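You operate a simulated robot arm through the tools that you are given. There is no shell and no other tool.

You are at the controls of a simulated two-armed robot. One attempt, no reset.

JOB
Dim the table lamp to low, play the music box through and switch the lamp off.
Fine: wind it first; set its lever back to stop when it has run down.
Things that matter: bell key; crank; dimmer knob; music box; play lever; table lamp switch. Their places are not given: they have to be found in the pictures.

Only the result counts: the job must be done as asked and must still hold three seconds after the hand-in. Knocking over, shifting, dropping, spilling or breaking anything else fails it.

ROBOT AND FRAMES
Two 7-joint arms with two-finger parallel grippers on one trunk that stands fixed in place. Base frame: the origin is at the foot of the trunk, x ahead of it, y to its left, z up; the work surface is at about z = 800. Readings come in mm, rad, newtons and seconds.
The left shoulder is at [80, 131, 947], the right one opposite. With the tool pointing down near the work surface each hand reaches from about 400 to 860 mm from the base axis, measured 20 degrees to its own side. Payload 1.57 kg a hand.
Tool frame (each hand has its own): the origin (TCP) lies between the finger pads and is the grasp point; the fingertips stand 30 mm ahead of it; z points along the fingers, y is the line along which they close. The gripper opens to 110 mm. The fingers are 24 mm wide and 12 mm thick; the gripper's body (48 by 112 mm) begins 78 mm behind the TCP.
Orientation is that of the tool frame in the base frame, as a unit quaternion [x, y, z, w]. With the fingers straight down and closing along the base's y, the tool's x points along the base's -x, its y along +y and its z along -z.

CONTROLS
- The arms move only by the tool apply_moves. It takes "left_series", "right_series" or both (then of equal length, played together; a hand with none holds still); each is a list of rows, each a list of 7 numbers: the shift along the tool's x, y, z in units of 40 mm (1.0 is 40 mm), then the turn, a rotation vector about the tool's x, y, z in units of 4 degrees (1.0 is 4 degrees), then the opening, from 0 (shut) to 1 (fully open). In form: [[dx, dy, dz, rx, ry, rz, fingers], ...]. A call has 1 to 20 rows; each row shifts and turns the commanded pose from where the row before left it, along the tool's axes as they then stand. A call with a number of a shift or a turn outside -1 to 1 is refused whole. Each row takes 0.2 s and may step no farther than 50 mm and 0.15 rad from the row before; otherwise, or with a gripper value out of range, the whole call is refused. Where a pose cannot be reached the arm comes as near as it can. A force on the tool above 90 N (or 10 N above the force at the start of the call, whichever is more), or a blocked arm, ends the call early, and 0.2 s more pass. The fingers move at their own pace (about 108 mm/s each) and stop on an object; they squeeze with about 35 N. The grip force told is the motor's: it shows also when the fingers shut on nothing. Time passes only in rows, and 0.2 s behind the last, so rows that do not move let the fingers close. It gives the time, the measured TCP pose, the force on the tool (base axes), the opening and the grip force at its end, in the units of the frame above (readings bear some noise), with the torque about the TCP (base axes, N m) and any sound that the robot's microphone picked up, and new pictures: "show" is both (left out), scene, wrist or none (wrist: the cameras of the hands that moved).
- Cameras (640 x 400 px; columns grow to the right, rows downward): "scene" is now at [-63.8, -51.2, 1430.7]; the picture's right is [-0.58, -0.82, 0.00], its down [-0.38, 0.27, -0.89] and it looks along [0.72, -0.51, -0.46] (base axes); focal length 306 px, centre (320, 200). "left" rides on the left gripper at [70, -16, -141] in its tool frame; the picture's right is [0.23, 0.97, 0.00], its down [-0.86, 0.20, -0.48] and it looks along [-0.47, 0.11, 0.88] (tool axes); focal length 222 px, centre (320, 200). "right" rides on the right gripper at [70, 16, -141] in its tool frame; the picture's right is [-0.23, 0.97, 0.00], its down [-0.86, -0.20, -0.48] and it looks along [-0.47, -0.11, 0.88] (tool axes); focal length 222 px, centre (320, 200).
- aim_head(pan, tilt): turns the head with the scene camera to pan (to the left, within 1.902 rad either way) and tilt (down, from -0.506 to 1.204), counted from straight ahead of the robot. It gives what a move gives, and a new picture of the scene camera.
- pixel_to_xyz(camera, pixels): for up to 12 pixels [column, row] of the newest picture of that camera ("zoom" is the newest enlarged one), the place [x, y, z] in the base frame of the surface seen there, good to about 2 mm. It takes no simulated time.
- inspect(camera, box): a new picture of the part [left, top, right, bottom] of that camera's present view, enlarged. It takes no simulated time.
- job_done(): hands the job in; it is judged then, once.

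Open the grippers and draw the arms clear of the work before you hand the job in, unless the task says otherwise.

The tools are called after "Call:" as name(argument=value, ...) on one line, values as JSON. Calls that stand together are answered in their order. apply_moves: Moves the arms, as the interface text tells. Its arguments: {"type":"object","properties":{"left_series":{"type":"array","items":{"type":"array","items":{"type":"number"}}},"right_series":{"type":"array","items":{"type":"array","items":{"type":"number"}}},"show":{"type":"string","enum":["both","scene","wrist","none"]}},"required":[]} The other tools are called the same way: aim_head (pan, tilt) turns the head that bears the scene camera; pixel_to_xyz (camera, pixels) gives the place of the surface under pixels of a picture; inspect (camera, box) takes an enlarged picture of a part of a camera's view; job_done () hands the job in.

At the start:

```text
time: 0.0
left_tcp_pos: [556.0, 15.8, 1150.7]
left_tool_rot: [0.0, 1.0, 0.0, 0.0]
left_ft_force: [-2.1, -0.1, -0.1]
left_ft_torque: [-0.01, -0.03, -0.03]
left_width: 110.0
left_finger_force: 0.1
right_tcp_pos: [481.2, -454.1, 1148.2]
right_tool_rot: [0.001, 1.0, 0.0, 0.001]
right_ft_force: [-0.4, 0.5, 1.3]
right_ft_torque: [0.02, -0.03, -0.03]
right_width: 110.1
right_finger_force: 0.1
head pan, tilt: [-0.613, 0.483]
```

scene: 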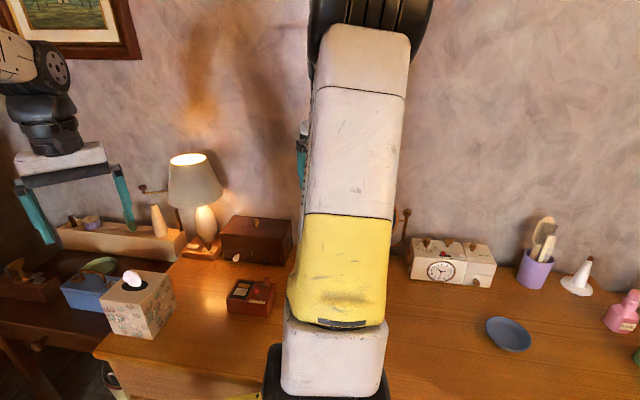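
right: 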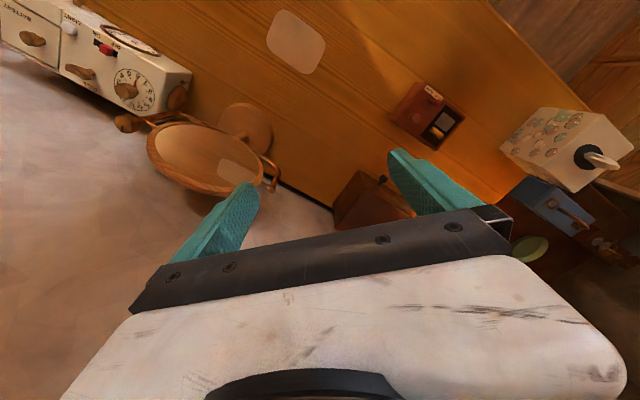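
left: 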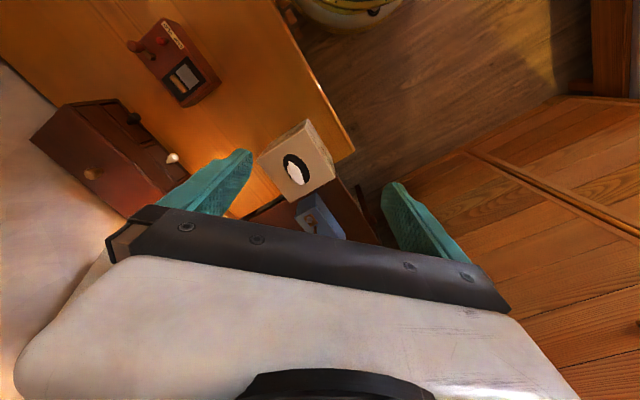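

The scene shows a lamp at (195,200), a wooden box at (255,240), a small red box at (250,297), and a white console with dials at (450,262). I'll enlarge these areas to identify the parts.

Call:
inspect(camera="scene", box=[130, 140, 310, 330])

Call:
inspect(camera="scene", box=[390, 200, 640, 350])

Call:
inspect(camera="scene", box=[0, 180, 200, 350])

Call:
inspect(camera="right", box=[0, 0, 320, 200])

Call:
inspect(camera="left", box=[20, 0, 340, 200])

```text
2.11 times, centred on (220, 235) of scene
```

zoom: 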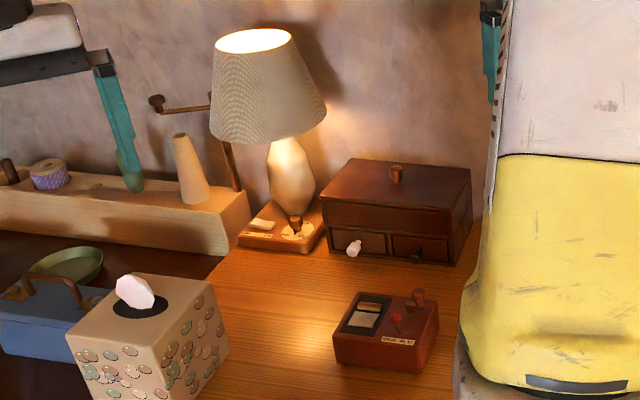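

```text
2.56 times, centred on (515, 275) of scene
```

zoom: 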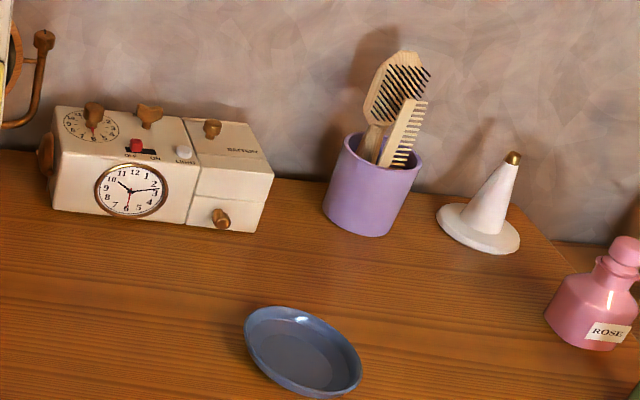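

```text
2.35 times, centred on (100, 265) of scene
```

zoom: 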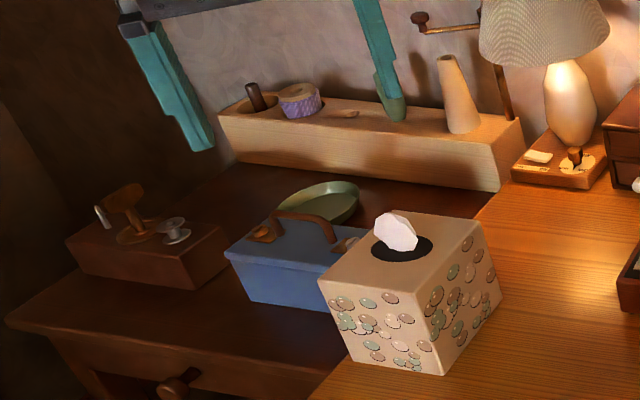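

```text
2.00 times, centred on (160, 100) of right
```

zoom: 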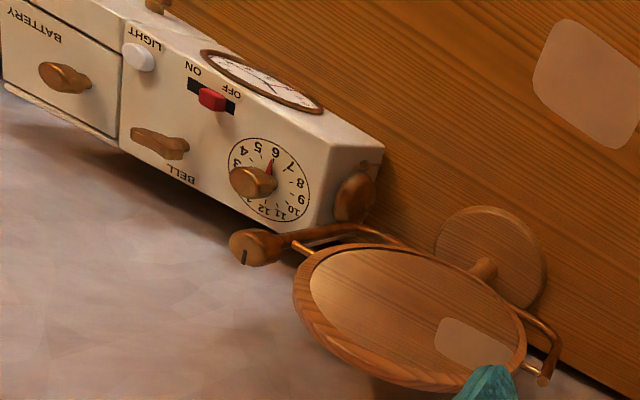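

```text
2.00 times, centred on (180, 100) of left
```

zoom: 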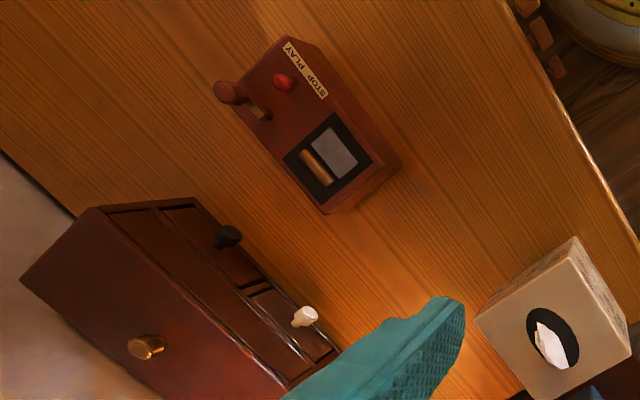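

The music box is the small red box (250,297) with a crank and a red lever (labelled STOP/PLAY); the lamp base has a rocker and a dimmer knob with scale. I'll zoom in tightly on both.

Call:
inspect(camera="scene", box=[215, 265, 285, 325])

Call:
inspect(camera="scene", box=[170, 225, 240, 270])

Call:
inspect(camera="left", box=[115, 10, 235, 115])

Call:
inspect(camera="right", box=[380, 70, 480, 150])

```text
6.67 times, centred on (250, 295) of scene
```

zoom: 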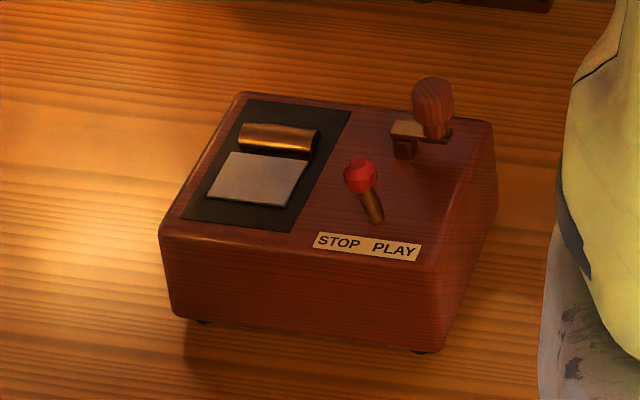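

```text
8.89 times, centred on (205, 248) of scene
```

zoom: 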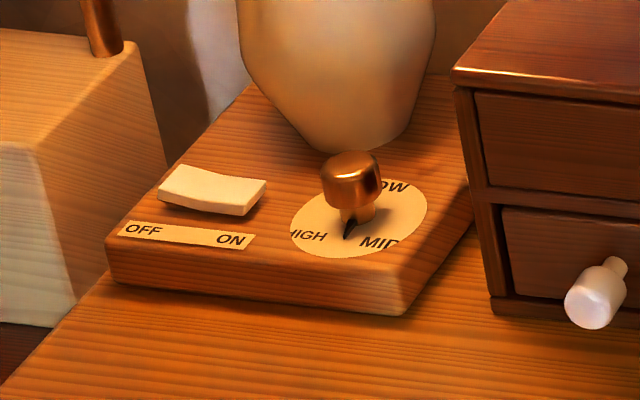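

```text
3.81 times, centred on (175, 62) of left
```

zoom: 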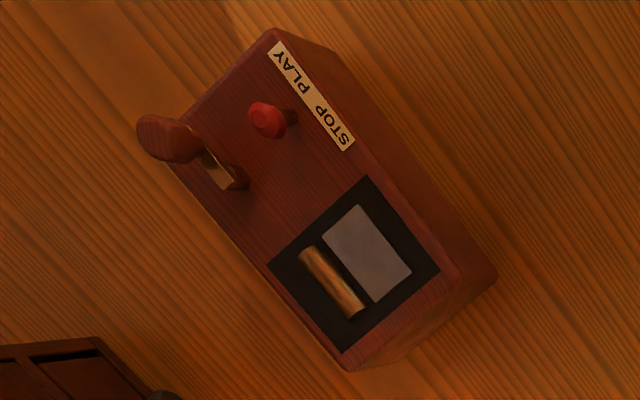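

```text
5.00 times, centred on (430, 110) of right
```

zoom: 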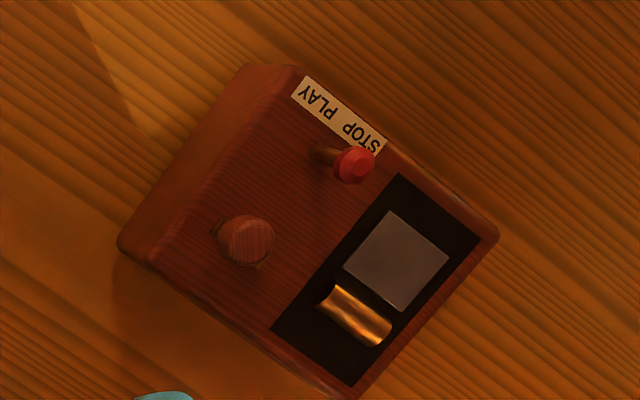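

Now I'll measure points of the music box in this zoom: lever knob (352,163), lever base (320,148), crank knob (245,240), box corners, label ends.

Call:
pixel_to_xyz(camera="zoom", pixels=[[352, 163], [322, 150], [245, 232], [256, 265], [245, 70], [295, 70], [490, 232], [155, 262], [345, 390], [310, 85], [380, 145], [360, 250]])

Call:
inspect(camera="scene", box=[215, 265, 285, 325])

```text
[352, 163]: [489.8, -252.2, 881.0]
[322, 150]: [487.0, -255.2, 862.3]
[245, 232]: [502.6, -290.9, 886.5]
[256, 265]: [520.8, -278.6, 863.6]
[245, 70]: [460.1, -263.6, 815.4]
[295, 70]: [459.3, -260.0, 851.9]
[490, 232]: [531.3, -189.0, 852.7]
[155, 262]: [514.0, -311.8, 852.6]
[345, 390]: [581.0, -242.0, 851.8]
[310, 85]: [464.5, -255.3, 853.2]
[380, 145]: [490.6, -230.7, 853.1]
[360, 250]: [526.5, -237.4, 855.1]
```

```text
6.67 times, centred on (250, 295) of scene
```

zoom: 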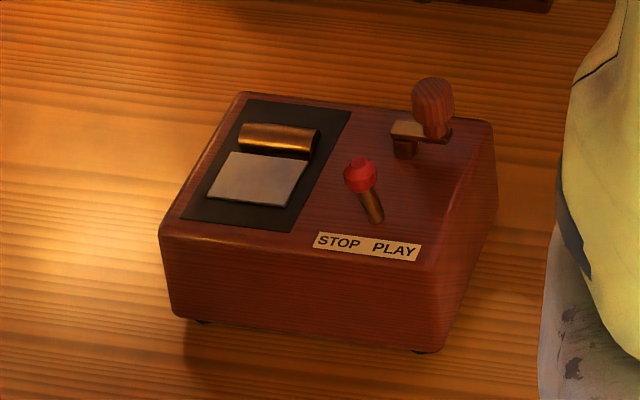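

Measuring the same features from the scene zoom: lever knob (360,175), lever foot (376,215), crank knob top (432,90), crank arm (405,130), pivot (403,150), label ends.

Call:
pixel_to_xyz(camera="zoom", pixels=[[360, 175], [378, 217], [370, 198], [432, 85], [432, 110], [434, 135], [404, 128], [403, 148], [398, 158], [446, 137], [320, 240], [415, 252]])

Call:
inspect(camera="left", box=[115, 10, 235, 115])

```text
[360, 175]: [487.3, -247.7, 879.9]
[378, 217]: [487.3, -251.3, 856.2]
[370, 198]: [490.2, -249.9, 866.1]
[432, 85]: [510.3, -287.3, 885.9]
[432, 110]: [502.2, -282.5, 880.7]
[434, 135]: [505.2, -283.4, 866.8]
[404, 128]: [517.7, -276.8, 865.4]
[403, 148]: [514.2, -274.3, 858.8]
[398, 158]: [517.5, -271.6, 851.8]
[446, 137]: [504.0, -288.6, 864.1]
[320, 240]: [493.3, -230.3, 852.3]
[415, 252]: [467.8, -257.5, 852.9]
```

```text
3.81 times, centred on (175, 62) of left
```

zoom: 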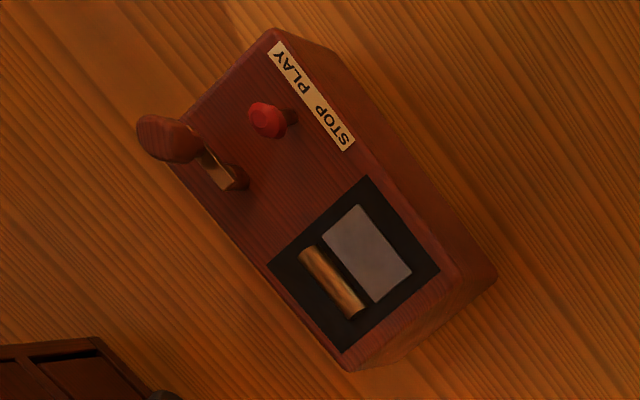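

Next I'll measure the lamp base: switch rocker, knob and labels.

Call:
inspect(camera="scene", box=[176, 230, 226, 262])

Call:
pixel_to_xyz(camera="scene", pixels=[[187, 250], [191, 246], [197, 248], [209, 244], [209, 250], [212, 255], [184, 258], [214, 261], [205, 220], [195, 175], [222, 200], [168, 205]])

```text
12.50 times, centred on (201, 246) of scene
```

zoom: 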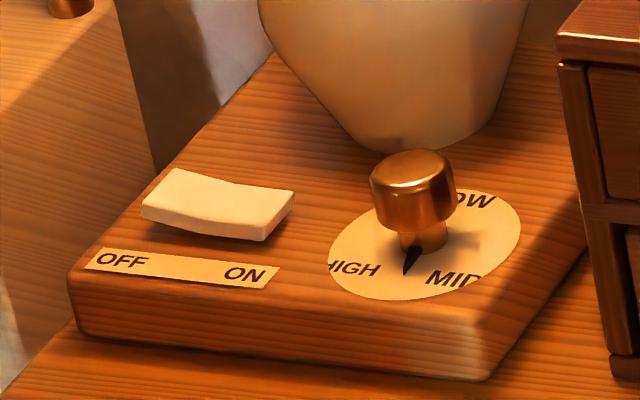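

```text
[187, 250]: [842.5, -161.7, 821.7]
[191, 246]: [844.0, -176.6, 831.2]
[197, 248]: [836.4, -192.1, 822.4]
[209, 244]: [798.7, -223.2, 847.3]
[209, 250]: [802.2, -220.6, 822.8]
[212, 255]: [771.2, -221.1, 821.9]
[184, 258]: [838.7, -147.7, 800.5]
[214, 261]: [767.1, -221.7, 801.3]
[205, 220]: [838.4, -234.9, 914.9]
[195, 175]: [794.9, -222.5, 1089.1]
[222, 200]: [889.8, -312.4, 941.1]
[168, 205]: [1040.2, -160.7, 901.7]
```

The knob is around (800,-222,847) and rocker around (843,-177,831). The shade overhangs, so I measure its geometry for clearance, plus zoomed details of the knob and switch.

Call:
pixel_to_xyz(camera="zoom", pixels=[[175, 190], [270, 210], [215, 185], [262, 230], [150, 212], [412, 165], [412, 270], [420, 240], [350, 270], [455, 280], [470, 203], [215, 205]])

Call:
pixel_to_xyz(camera="scene", pixels=[[173, 200], [180, 206], [195, 207], [205, 205], [215, 195], [220, 188], [195, 195], [172, 160], [205, 160], [190, 155], [200, 235], [215, 240]])

```text
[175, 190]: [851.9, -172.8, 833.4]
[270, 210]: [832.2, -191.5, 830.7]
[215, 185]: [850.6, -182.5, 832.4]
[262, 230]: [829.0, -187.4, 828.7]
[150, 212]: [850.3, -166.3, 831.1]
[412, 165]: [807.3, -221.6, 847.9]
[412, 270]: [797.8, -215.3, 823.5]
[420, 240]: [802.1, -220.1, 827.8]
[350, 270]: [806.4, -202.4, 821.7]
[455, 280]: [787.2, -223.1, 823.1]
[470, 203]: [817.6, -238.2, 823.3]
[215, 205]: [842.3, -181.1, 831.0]
```

```text
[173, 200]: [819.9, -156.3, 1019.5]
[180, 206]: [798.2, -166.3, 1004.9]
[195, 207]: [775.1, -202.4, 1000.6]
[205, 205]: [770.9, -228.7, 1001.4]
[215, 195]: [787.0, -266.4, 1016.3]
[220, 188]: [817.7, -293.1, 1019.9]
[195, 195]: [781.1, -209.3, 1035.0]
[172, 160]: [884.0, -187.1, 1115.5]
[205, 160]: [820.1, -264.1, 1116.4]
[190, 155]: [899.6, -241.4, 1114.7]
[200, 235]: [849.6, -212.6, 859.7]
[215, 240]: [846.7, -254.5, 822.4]
```

The lamp base faces the robot's left at ~45°, shade bottom at z≈1000 with rim out to x≈770, so the hand must come in tilted. I measure neighbouring obstacles: drawer box, wooden block, tissue box, mirror.

Call:
pixel_to_xyz(camera="scene", pixels=[[220, 232], [258, 240], [242, 220], [292, 222], [236, 257], [229, 250], [254, 252], [241, 220], [175, 235], [160, 210], [188, 238], [115, 275]])

Call:
apply_moves(left_series=[[0, 1, 0, 0, 0, 0, 1], [0, 1, 0, 0, 0, 0, 1], [0, 1, 0, 0, 0, 0, 1], [0, 1, 0, 0, 0, 0, 1], [0, 1, 0, 0, 0, 0, 1], [0, 1, 0, 0, 0, 0, 1]], show="scene")

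```text
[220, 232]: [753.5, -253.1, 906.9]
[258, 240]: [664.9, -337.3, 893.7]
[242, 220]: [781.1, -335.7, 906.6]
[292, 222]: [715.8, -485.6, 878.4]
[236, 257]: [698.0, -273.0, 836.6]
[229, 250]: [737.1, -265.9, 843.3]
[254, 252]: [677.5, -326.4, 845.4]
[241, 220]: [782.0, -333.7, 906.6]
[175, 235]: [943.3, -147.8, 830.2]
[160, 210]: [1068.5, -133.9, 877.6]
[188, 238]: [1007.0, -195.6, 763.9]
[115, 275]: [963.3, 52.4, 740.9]
```

```text
time: 1.4
left_tcp_pos: [554.5, 255.0, 1151.0]
left_tool_rot: [0.0, 1.0, 0.0, -0.001]
left_ft_force: [-1.2, -0.7, 0.1]
left_ft_torque: [0.02, 0.04, 0.02]
left_width: 110.1
left_finger_force: 0.0
right_tcp_pos: [481.2, -453.9, 1149.0]
right_tool_rot: [0.0, 1.0, 0.0, 0.0]
right_ft_force: [0.2, -1.4, 0.0]
right_ft_torque: [0.02, 0.01, 0.02]
right_width: 109.9
right_finger_force: 0.1
head pan, tilt: [-0.613, 0.483]
```

scene: 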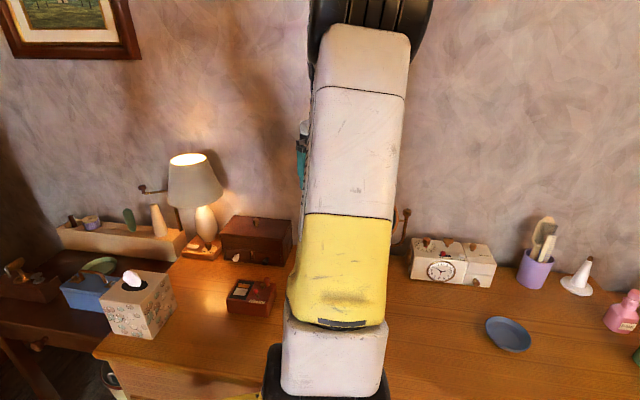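

Drawer box (top z≈907) stands just right of the lamp, so I'll approach along the lamp's front direction. First I rotate the left hand in place: yaw -45° then tilt 22° forward, half closing the fingers.

Call:
apply_moves(left_series=[[0, 0, 0, 0, 0, 0.9375, 0.5], [0, 0, 0, 0, 0, 0.9375, 0.5], [0, 0, 0, 0, 0, 0.9375, 0.5], [0, 0, 0, 0, 0, 0.9375, 0.5], [0, 0, 0, 0, 0, 0.9375, 0.5], [0, 0, 0, 0, 0, 0.9375, 0.5], [0, 0, 0, 0, 0, 0.9375, 0.5], [0, 0, 0, 0, 0, 0.9375, 0.5], [0, 0, 0, 0, 0, 0.9375, 0.5], [0, 0, 0, 0, 0, 0.9375, 0.5], [0, 0, 0, 0, 0, 0.9375, 0.5], [0, 0, 0, 0, 0, 0.9375, 0.5], [0, 0, 0, 0, -0.9167, 0, 0.5], [0, 0, 0, 0, -0.9167, 0, 0.5], [0, 0, 0, 0, -0.9167, 0, 0.5], [0, 0, 0, 0, -0.9167, 0, 0.5], [0, 0, 0, 0, -0.9167, 0, 0.5], [0, 0, 0, 0, -0.9167, 0, 0.5]], show="scene")

```text
time: 5.2
left_tcp_pos: [555.6, 256.1, 1151.0]
left_tool_rot: [0.376, 0.907, -0.073, 0.177]
left_ft_force: [-0.3, 0.3, -0.1]
left_ft_torque: [-0.01, 0.01, 0.01]
left_width: 55.0
left_finger_force: 0.0
right_tcp_pos: [481.4, -453.2, 1148.8]
right_tool_rot: [0.001, 1.0, 0.0, -0.001]
right_ft_force: [0.5, -0.3, -0.5]
right_ft_torque: [0.01, -0.02, -0.03]
right_width: 109.9
right_finger_force: 0.1
head pan, tilt: [-0.613, 0.483]
```

scene: 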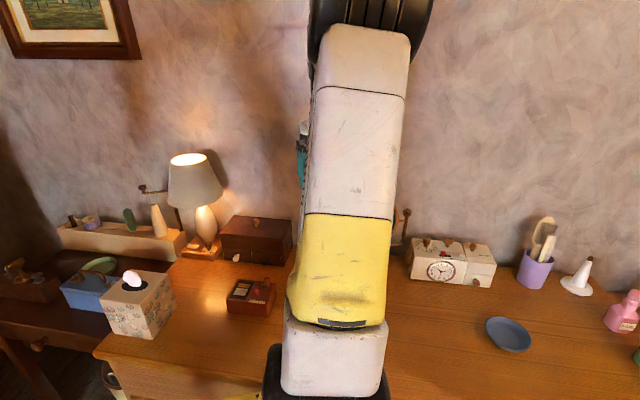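

Orientation is as computed. Now translate the left hand to a viewing pose at about (720,-150,930) in front of the lamp.

Call:
apply_moves(left_series=[[-0.66, -0.3857, 0.809, 0, 0, 0, 0.5], [-0.66, -0.3857, 0.809, 0, 0, 0, 0.5], [-0.66, -0.3857, 0.809, 0, 0, 0, 0.5], [-0.66, -0.3857, 0.809, 0, 0, 0, 0.5], [-0.66, -0.3857, 0.809, 0, 0, 0, 0.5], [-0.66, -0.3857, 0.809, 0, 0, 0, 0.5], [-0.66, -0.3857, 0.809, 0, 0, 0, 0.5], [-0.66, -0.3857, 0.809, 0, 0, 0, 0.5], [-0.66, -0.3857, 0.809, 0, 0, 0, 0.5], [-0.66, -0.3857, 0.809, 0, 0, 0, 0.5], [-0.66, -0.3857, 0.809, 0, 0, 0, 0.5]], show="both")

```text
time: 7.6
left_tcp_pos: [719.5, -147.5, 927.6]
left_tool_rot: [0.375, 0.907, -0.073, 0.177]
left_ft_force: [-0.1, -0.1, -0.1]
left_ft_torque: [-0.02, 0.01, -0.03]
left_width: 55.2
left_finger_force: 0.1
right_tcp_pos: [481.2, -452.8, 1148.8]
right_tool_rot: [-0.001, 1.0, 0.0, 0.001]
right_ft_force: [-0.2, 0.5, 0.4]
right_ft_torque: [-0.02, -0.04, -0.01]
right_width: 109.7
right_finger_force: 0.0
head pan, tilt: [-0.613, 0.483]
```

scene: 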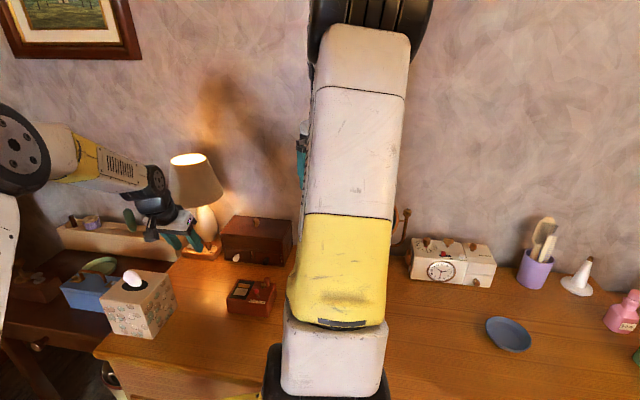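
left: 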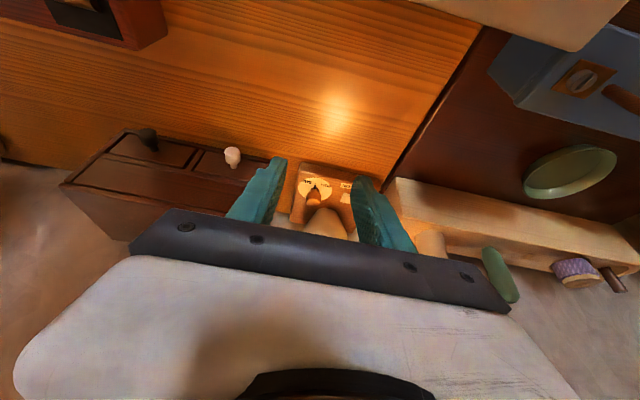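

The lamp base is visible at (320,190) between the fingers. I'll zoom in on it.

Call:
inspect(camera="left", box=[280, 155, 368, 215])

Call:
inspect(camera="scene", box=[176, 230, 226, 262])

```text
6.67 times, centred on (324, 185) of left
```

zoom: 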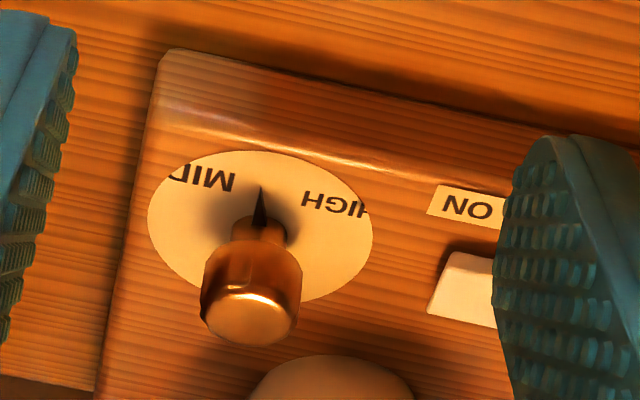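

```text
12.50 times, centred on (201, 246) of scene
```

zoom: 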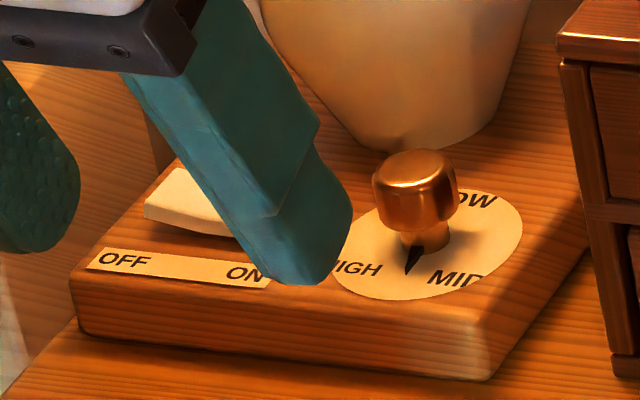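

Pointer (410,262 in the zoom) sits between HIGH and MID; LOW is on the back-right. I measure the dial disc's edge and labels to get exact angles.

Call:
pixel_to_xyz(camera="zoom", pixels=[[520, 228], [400, 297], [470, 192], [450, 296], [508, 205], [505, 255], [458, 196], [488, 201], [432, 278], [478, 283], [376, 270], [410, 272]])

Call:
inspect(camera="left", box=[280, 155, 368, 215])

```text
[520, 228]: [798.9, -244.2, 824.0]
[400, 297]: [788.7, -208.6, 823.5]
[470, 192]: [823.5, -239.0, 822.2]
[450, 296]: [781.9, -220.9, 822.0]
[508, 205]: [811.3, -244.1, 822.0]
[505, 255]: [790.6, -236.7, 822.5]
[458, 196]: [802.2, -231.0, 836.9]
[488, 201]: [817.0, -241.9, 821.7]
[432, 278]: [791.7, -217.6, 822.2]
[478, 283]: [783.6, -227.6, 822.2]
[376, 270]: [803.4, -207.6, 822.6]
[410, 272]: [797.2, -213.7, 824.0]
```

```text
6.67 times, centred on (324, 185) of left
```

zoom: 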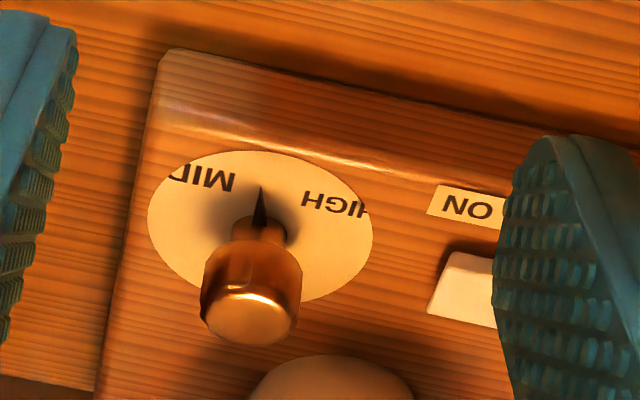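

Now the same from the left-camera zoom: disc edge and knob.

Call:
pixel_to_xyz(camera="zoom", pixels=[[150, 220], [255, 153], [370, 240], [345, 285], [320, 165], [190, 170], [258, 195], [258, 215], [250, 300], [212, 290], [290, 290], [202, 178]])

Call:
inspect(camera="left", box=[300, 170, 340, 210])

```text
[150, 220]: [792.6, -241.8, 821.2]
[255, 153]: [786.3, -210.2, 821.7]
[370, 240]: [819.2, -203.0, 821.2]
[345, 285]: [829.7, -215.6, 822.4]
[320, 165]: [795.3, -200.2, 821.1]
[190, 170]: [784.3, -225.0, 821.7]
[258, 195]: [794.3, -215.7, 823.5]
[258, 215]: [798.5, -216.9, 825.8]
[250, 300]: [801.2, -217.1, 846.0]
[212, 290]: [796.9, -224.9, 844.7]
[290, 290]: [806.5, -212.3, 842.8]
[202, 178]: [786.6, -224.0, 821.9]
```

```text
10.00 times, centred on (320, 190) of left
```

zoom: 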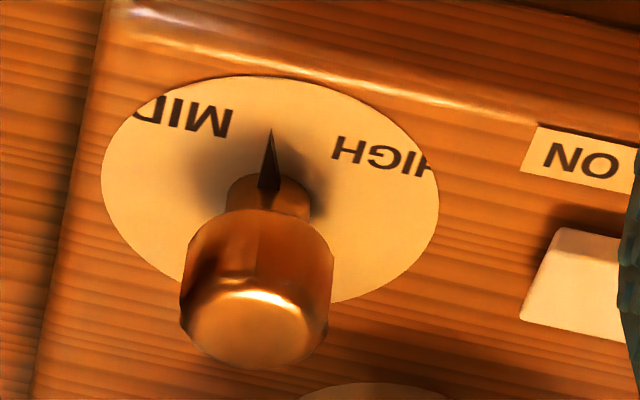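

Measure the knob cap in this 10x zoom: top-face centre (258,328), edges, and base shaft; also the switch.

Call:
pixel_to_xyz(camera="zoom", pixels=[[258, 330], [258, 298], [258, 360], [192, 335], [322, 335], [258, 285], [258, 230], [190, 260], [328, 260], [270, 132], [270, 180], [268, 205]])

Call:
inspect(camera="scene", box=[196, 230, 222, 256])

```text
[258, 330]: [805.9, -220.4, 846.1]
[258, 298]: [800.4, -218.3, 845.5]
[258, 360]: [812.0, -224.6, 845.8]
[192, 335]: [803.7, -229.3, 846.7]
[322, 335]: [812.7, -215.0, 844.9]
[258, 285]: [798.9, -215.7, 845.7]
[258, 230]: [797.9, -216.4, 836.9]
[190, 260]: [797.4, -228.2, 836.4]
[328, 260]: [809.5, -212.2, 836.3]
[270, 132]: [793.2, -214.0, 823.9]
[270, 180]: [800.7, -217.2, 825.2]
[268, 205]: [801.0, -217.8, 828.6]
```

```text
15.38 times, centred on (209, 243) of scene
```

zoom: 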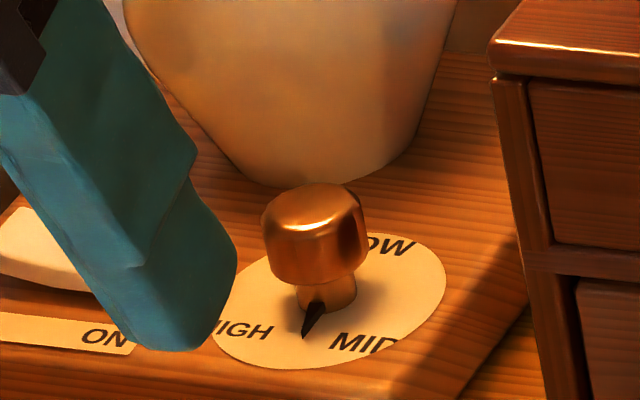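

Knob axis is ≈(806,-221.5), cap z 832–847, pointer at ≈150°, and LOW at ≈317° (straight to the back), so it needs ≈167° counter-clockwise through MID. I first tilt the left hand to 40° and swing its heading to -85° at the current stand-off.

Call:
apply_moves(left_series=[[0, 0, 0, 0, -0.9, 0, 0.4], [0, 0, 0, 0, -0.9, 0, 0.4], [0, 0, 0, 0, -0.9, 0, 0.4], [0, 0, 0, 0, -0.9, 0, 0.4], [0, 0, 0, 0, -0.9, 0, 0.4], [0, 0, 0, 0.804, 0, 0.9575, 0.4], [0, 0, 0, 0.804, 0, 0.9575, 0.4], [0, 0, 0, 0.804, 0, 0.9575, 0.4], [0, 0, 0, 0.804, 0, 0.9575, 0.4], [0, 0, 0, 0.804, 0, 0.9575, 0.4], [0, 0, 0, 0.804, 0, 0.9575, 0.4], [0, 0, 0, 0.804, 0, 0.9575, 0.4], [0, 0, 0, 0.804, 0, 0.9575, 0.4]], show="both")

```text
time: 10.4
left_tcp_pos: [719.1, -148.2, 929.6]
left_tool_rot: [0.635, 0.692, -0.231, 0.251]
left_ft_force: [0.3, -0.1, 0.5]
left_ft_torque: [0.01, -0.04, -0.03]
left_width: 44.0
left_finger_force: 0.0
right_tcp_pos: [480.4, -453.5, 1148.8]
right_tool_rot: [0.0, 1.0, 0.0, 0.0]
right_ft_force: [0.0, -0.3, 0.0]
right_ft_torque: [0.02, -0.02, -0.01]
right_width: 110.3
right_finger_force: 0.1
head pan, tilt: [-0.613, 0.483]
```

scene: 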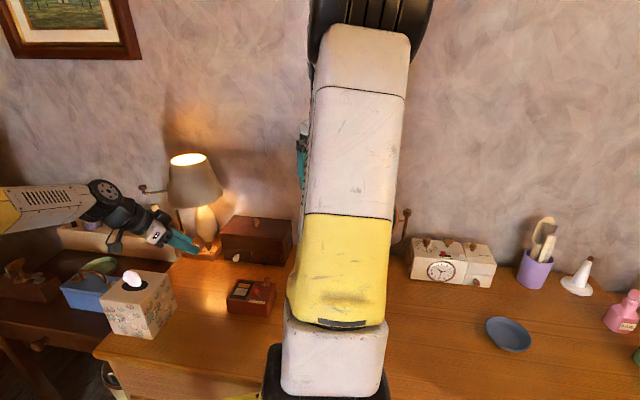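
left: 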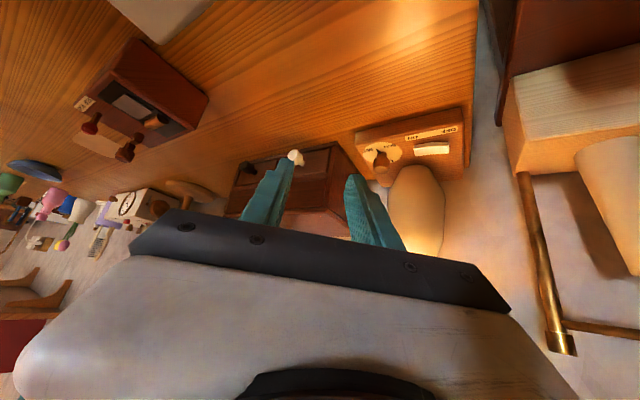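

Heading and tilt are right. Now shift sideways to the pre-grasp point, 70 mm back from the knob along the tool axis.

Call:
apply_moves(left_series=[[-0.044, 0.668, 0.21, 0, 0, 0, 0.4], [-0.044, 0.668, 0.21, 0, 0, 0, 0.4], [-0.044, 0.668, 0.21, 0, 0, 0, 0.4], [0, 0, 0, 0, 0, 0, 0.4]], show="both")

```text
time: 11.4
left_tcp_pos: [802.2, -161.4, 912.9]
left_tool_rot: [0.635, 0.692, -0.232, 0.251]
left_ft_force: [0.2, 0.6, 0.5]
left_ft_torque: [-0.01, 0.0, -0.02]
left_width: 44.2
left_finger_force: 0.1
right_tcp_pos: [479.1, -453.1, 1148.6]
right_tool_rot: [-0.001, 1.0, 0.0, 0.0]
right_ft_force: [0.5, -0.5, 0.3]
right_ft_torque: [-0.01, 0.03, -0.02]
right_width: 110.1
right_finger_force: 0.0
head pan, tilt: [-0.613, 0.483]
```

scene: 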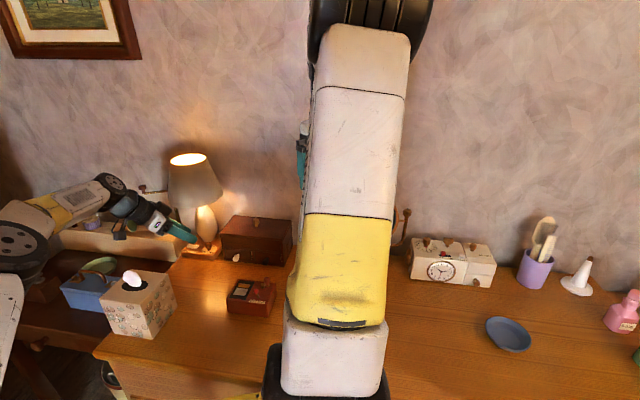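
left: 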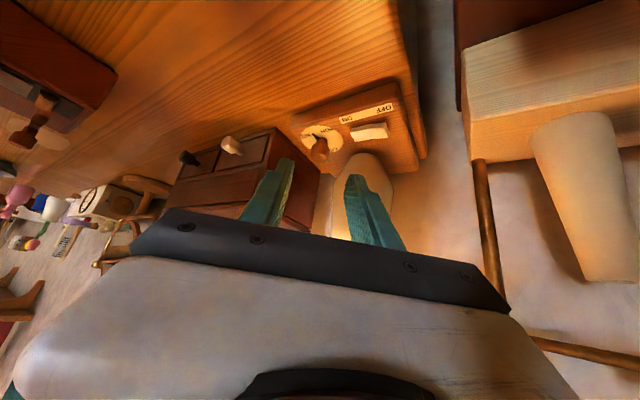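

The elbow seems low over the left side table; I check positions of the forearm and objects there before going lower, and the zoomed view of the knob.

Call:
pixel_to_xyz(camera="scene", pixels=[[20, 240], [20, 275], [45, 235], [60, 222], [90, 200], [5, 285], [100, 265], [85, 272], [75, 222], [135, 225], [10, 350], [150, 225]])

Call:
inspect(camera="scene", box=[0, 150, 240, 320])

Call:
inspect(camera="left", box=[270, 80, 420, 200])

```text
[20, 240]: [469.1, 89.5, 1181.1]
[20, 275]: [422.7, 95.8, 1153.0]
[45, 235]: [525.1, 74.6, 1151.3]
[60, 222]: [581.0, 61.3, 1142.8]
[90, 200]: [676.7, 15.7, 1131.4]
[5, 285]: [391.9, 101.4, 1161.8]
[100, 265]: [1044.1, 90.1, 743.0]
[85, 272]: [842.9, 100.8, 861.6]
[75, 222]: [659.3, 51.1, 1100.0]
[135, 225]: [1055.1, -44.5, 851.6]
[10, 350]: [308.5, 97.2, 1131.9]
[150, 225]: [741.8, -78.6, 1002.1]
```

```text
2.35 times, centred on (120, 235) of scene
```

zoom: 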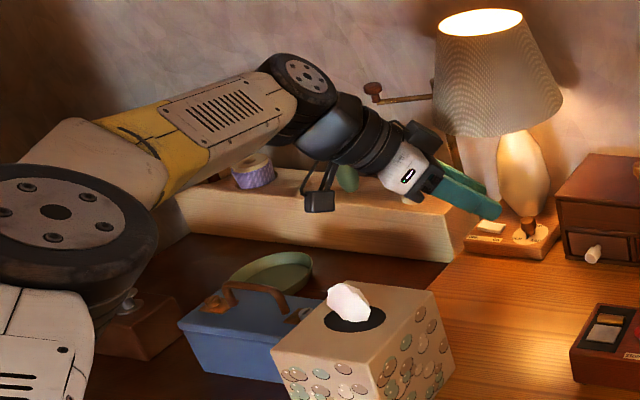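

```text
3.33 times, centred on (345, 140) of left
```

zoom: 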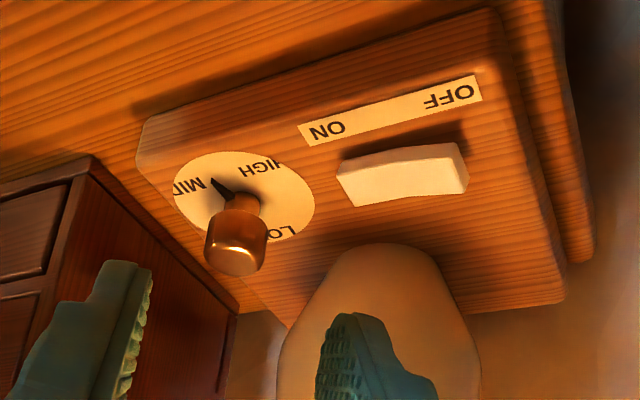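

The elbow is high (z≈1150), clear. In this zoom, LOW's "LO" shows at (280,232). I measure label letter positions.

Call:
pixel_to_xyz(camera="zoom", pixels=[[278, 232], [293, 230], [268, 233], [262, 166], [280, 160], [243, 171], [190, 185], [204, 183], [215, 182], [235, 258], [312, 205], [245, 153]])

```text
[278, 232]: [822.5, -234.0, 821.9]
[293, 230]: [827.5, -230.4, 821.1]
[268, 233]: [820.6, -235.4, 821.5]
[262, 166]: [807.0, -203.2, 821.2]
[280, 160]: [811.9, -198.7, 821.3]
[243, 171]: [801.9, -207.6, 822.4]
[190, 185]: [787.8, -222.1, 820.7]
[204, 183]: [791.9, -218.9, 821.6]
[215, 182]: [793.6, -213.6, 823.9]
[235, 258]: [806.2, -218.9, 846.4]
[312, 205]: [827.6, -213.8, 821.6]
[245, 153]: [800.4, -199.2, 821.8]
```

LOW is centred near (822,-236), i.e. straight back (≈317°). Now advance 70 mm along the tool axis onto the knob with fingers open.

Call:
apply_moves(left_series=[[-0.006, -0.012, 0.578, 0, 0, 0, 0.4], [-0.006, -0.012, 0.578, 0, 0, 0, 0.4], [-0.006, -0.012, 0.578, 0, 0, 0, 0.4], [0, 0, 0, 0, 0, 0, 0.4]], show="both")

Call:
inspect(camera="left", box=[250, 80, 410, 200])

Call:
inspect(camera="scene", box=[160, 210, 240, 265])

```text
time: 12.4
left_tcp_pos: [804.4, -207.9, 860.5]
left_tool_rot: [0.635, 0.693, -0.231, 0.252]
left_ft_force: [-0.6, 0.0, -0.6]
left_ft_torque: [-0.02, 0.0, 0.05]
left_width: 44.1
left_finger_force: 0.1
right_tcp_pos: [480.9, -453.9, 1147.8]
right_tool_rot: [0.001, 1.0, 0.0, 0.0]
right_ft_force: [0.0, -1.0, -0.2]
right_ft_torque: [-0.02, 0.06, 0.02]
right_width: 110.0
right_finger_force: 0.1
head pan, tilt: [-0.613, 0.483]
```

scene: 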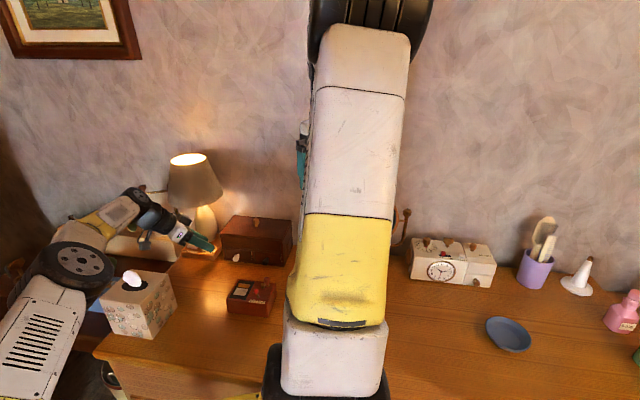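
left: 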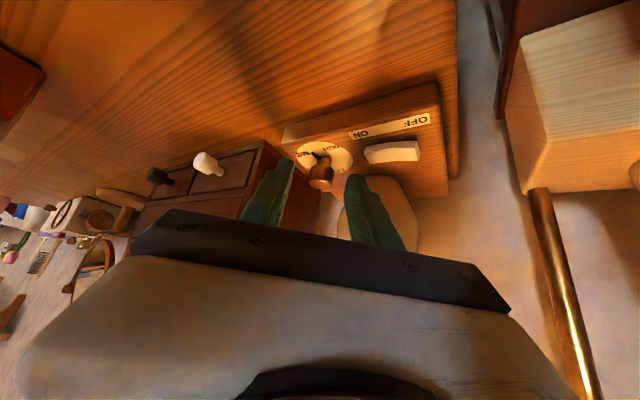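

```text
3.33 times, centred on (330, 140) of left
```

zoom: 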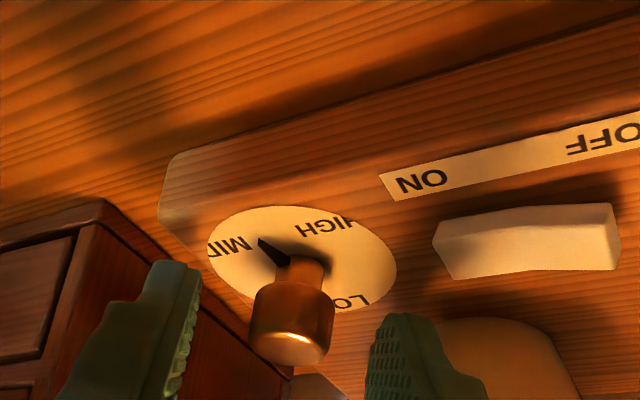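

```text
7.27 times, centred on (200, 238) of scene
```

zoom: 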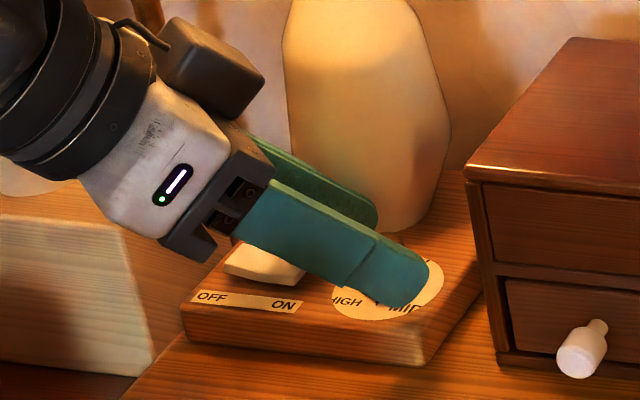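

The cap (292,325 in zoom) lies between the fingertips. Close the fingers on it and check the grip.

Call:
apply_moves(left_series=[[0, 0, 0, 0, 0, 0, 0], [0, 0, 0, 0, 0, 0, 0], [0, 0, 0, 0, 0, 0, 0]], show="wrist")

Call:
inspect(camera="left", box=[250, 80, 410, 200])

Call:
pixel_to_xyz(camera="scene", pixels=[[80, 262], [60, 290], [100, 290], [45, 330], [135, 278], [95, 240]])

```text
time: 13.2
left_tcp_pos: [804.1, -207.9, 860.5]
left_tool_rot: [0.635, 0.693, -0.23, 0.252]
left_ft_force: [8.6, -2.3, -1.7]
left_ft_torque: [0.0, -0.04, 0.11]
left_width: 19.8
left_finger_force: 34.5
right_tcp_pos: [480.5, -452.2, 1148.0]
right_tool_rot: [0.0, 1.0, 0.0, 0.0]
right_ft_force: [-0.7, 0.5, 0.0]
right_ft_torque: [-0.04, -0.01, -0.02]
right_width: 110.0
right_finger_force: 0.1
head pan, tilt: [-0.613, 0.483]
```

left: 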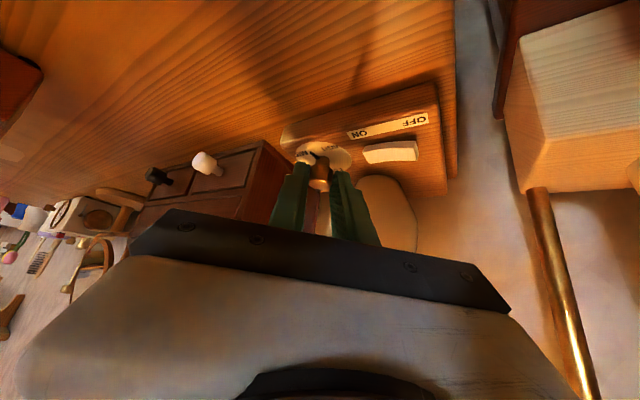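

```text
3.33 times, centred on (330, 140) of left
```

zoom: 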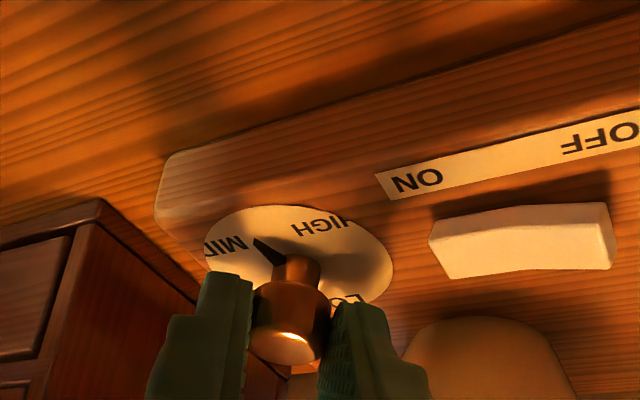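

```text
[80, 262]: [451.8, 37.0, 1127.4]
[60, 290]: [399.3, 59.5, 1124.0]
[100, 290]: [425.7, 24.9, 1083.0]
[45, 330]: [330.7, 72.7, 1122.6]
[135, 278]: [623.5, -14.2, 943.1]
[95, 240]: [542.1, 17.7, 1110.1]
```

Grip holds at 19.8 mm (cap diameter) with 34.5 N. Now turn the knob counter-clockwise (about base +Z) by 6 steps of 4.85° pivoting about the knob axis, then check.

Call:
apply_moves(left_series=[[-0.001, -0.012, 0.0009, -0.7797, 0, -0.9288, 0], [-0.001, -0.032, 0.0009, -0.7797, 0, -0.9288, 0], [-0.001, -0.032, 0.0009, -0.7797, 0, -0.9288, 0], [-0.001, -0.032, 0.0009, -0.7797, 0, -0.9288, 0], [-0.001, -0.032, 0.0009, -0.7797, 0, -0.9288, 0], [-0.001, -0.032, 0.0009, -0.7797, 0, -0.9288, 0]], show="both")

Call:
inspect(camera="left", box=[250, 100, 410, 220])

Call:
inspect(camera="scene", box=[160, 140, 260, 265])

```text
time: 14.6
left_tcp_pos: [797.2, -210.2, 860.6]
left_tool_rot: [0.441, 0.83, -0.161, 0.302]
left_ft_force: [-1.9, -3.6, -0.2]
left_ft_torque: [0.46, 0.0, -0.08]
left_width: 19.7
left_finger_force: 33.3
right_tcp_pos: [481.5, -453.3, 1149.7]
right_tool_rot: [0.0, 1.0, -0.001, 0.0]
right_ft_force: [-0.7, -0.4, 1.0]
right_ft_torque: [0.0, 0.01, 0.01]
right_width: 110.0
right_finger_force: 0.0
head pan, tilt: [-0.613, 0.483]
```

scene: 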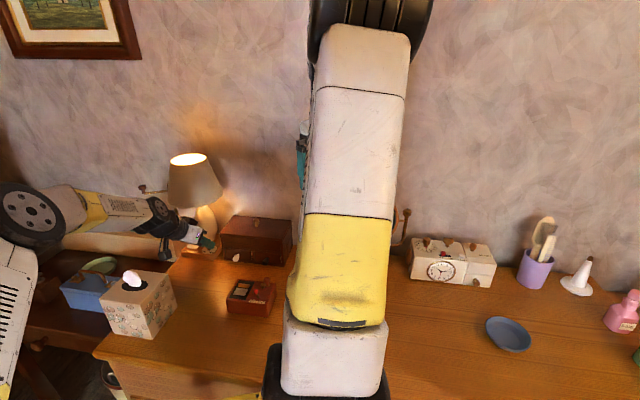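
left: 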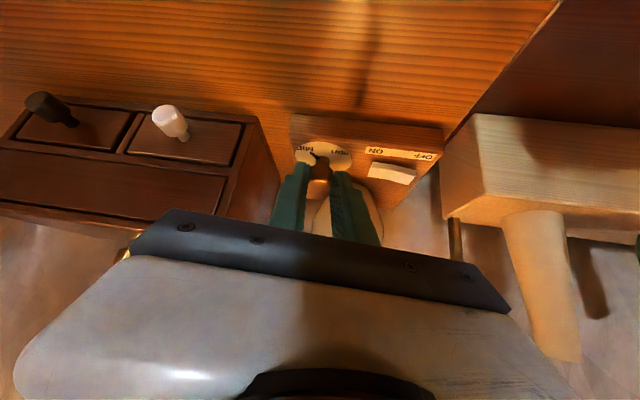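

```text
3.33 times, centred on (330, 160) of left
```

zoom: 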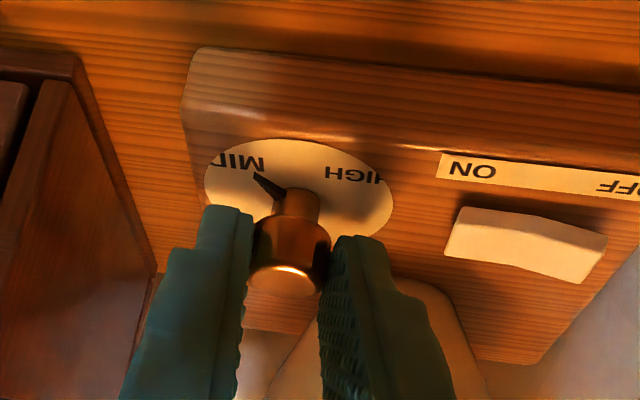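

```text
3.20 times, centred on (210, 202) of scene
```

zoom: 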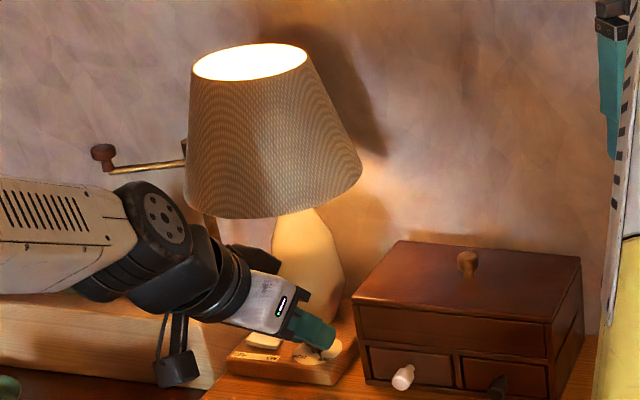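

The pointer moved toward MID with the hand. Continue 6 more steps.

Call:
apply_moves(left_series=[[-0.001, -0.032, 0.0009, -0.7797, 0, -0.9288, 0], [-0.001, -0.032, 0.0009, -0.7797, 0, -0.9288, 0], [-0.001, -0.032, 0.0009, -0.7797, 0, -0.9288, 0], [-0.001, -0.032, 0.0009, -0.7797, 0, -0.9288, 0], [-0.001, -0.032, 0.0009, -0.7797, 0, -0.9288, 0], [-0.001, -0.032, 0.0009, -0.7797, 0, -0.9288, 0]], show="both")

Call:
inspect(camera="left", box=[250, 100, 410, 220])

Call:
inspect(camera="scene", box=[160, 140, 260, 265])

```text
time: 16.0
left_tcp_pos: [792.6, -215.5, 860.7]
left_tool_rot: [0.217, 0.914, -0.08, 0.333]
left_ft_force: [-3.8, -9.3, -1.6]
left_ft_torque: [0.29, 0.25, -0.19]
left_width: 19.6
left_finger_force: 33.8
right_tcp_pos: [480.0, -453.6, 1149.8]
right_tool_rot: [0.001, 1.0, 0.0, -0.001]
right_ft_force: [-0.2, 0.4, -0.1]
right_ft_torque: [-0.04, 0.02, -0.01]
right_width: 109.8
right_finger_force: 0.0
head pan, tilt: [-0.613, 0.483]
```

scene: 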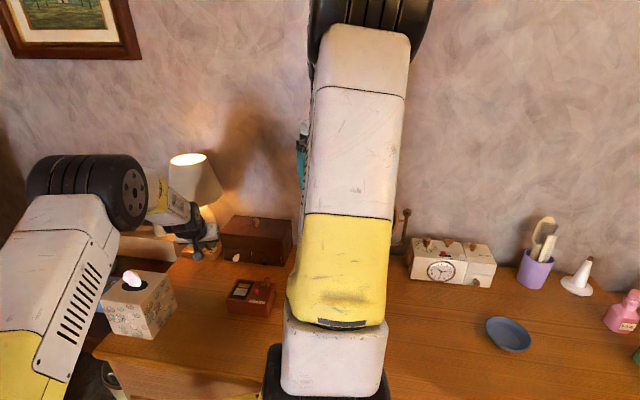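
left: 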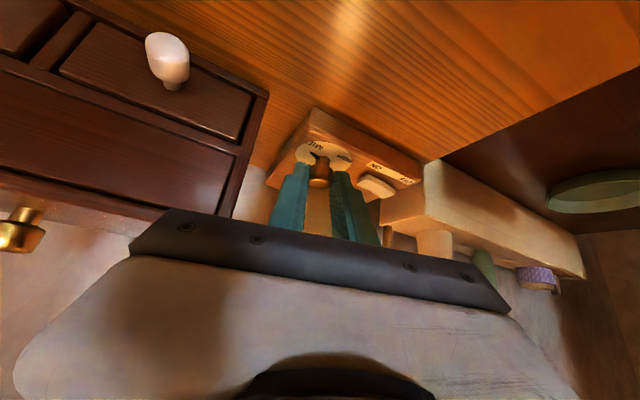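

```text
3.33 times, centred on (330, 160) of left
```

zoom: 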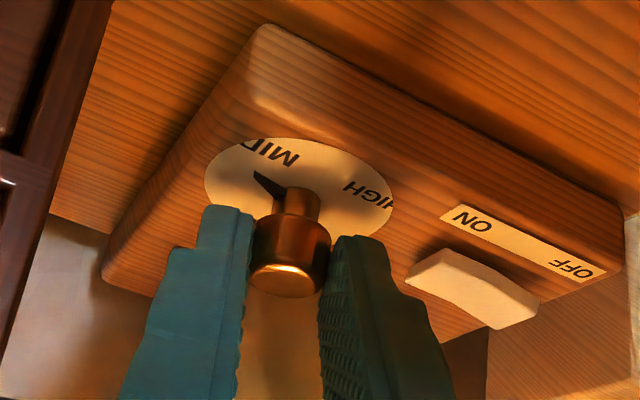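

```text
3.20 times, centred on (210, 202) of scene
```

zoom: 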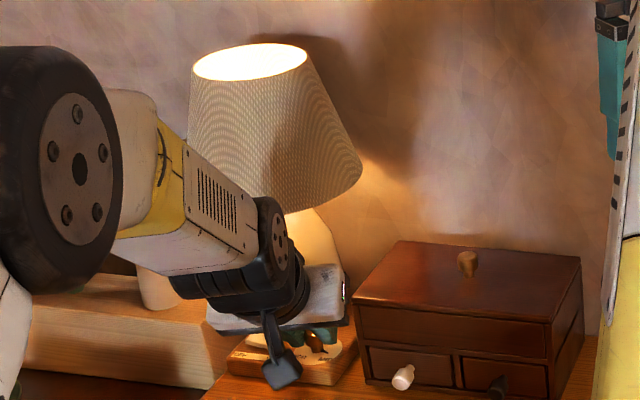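

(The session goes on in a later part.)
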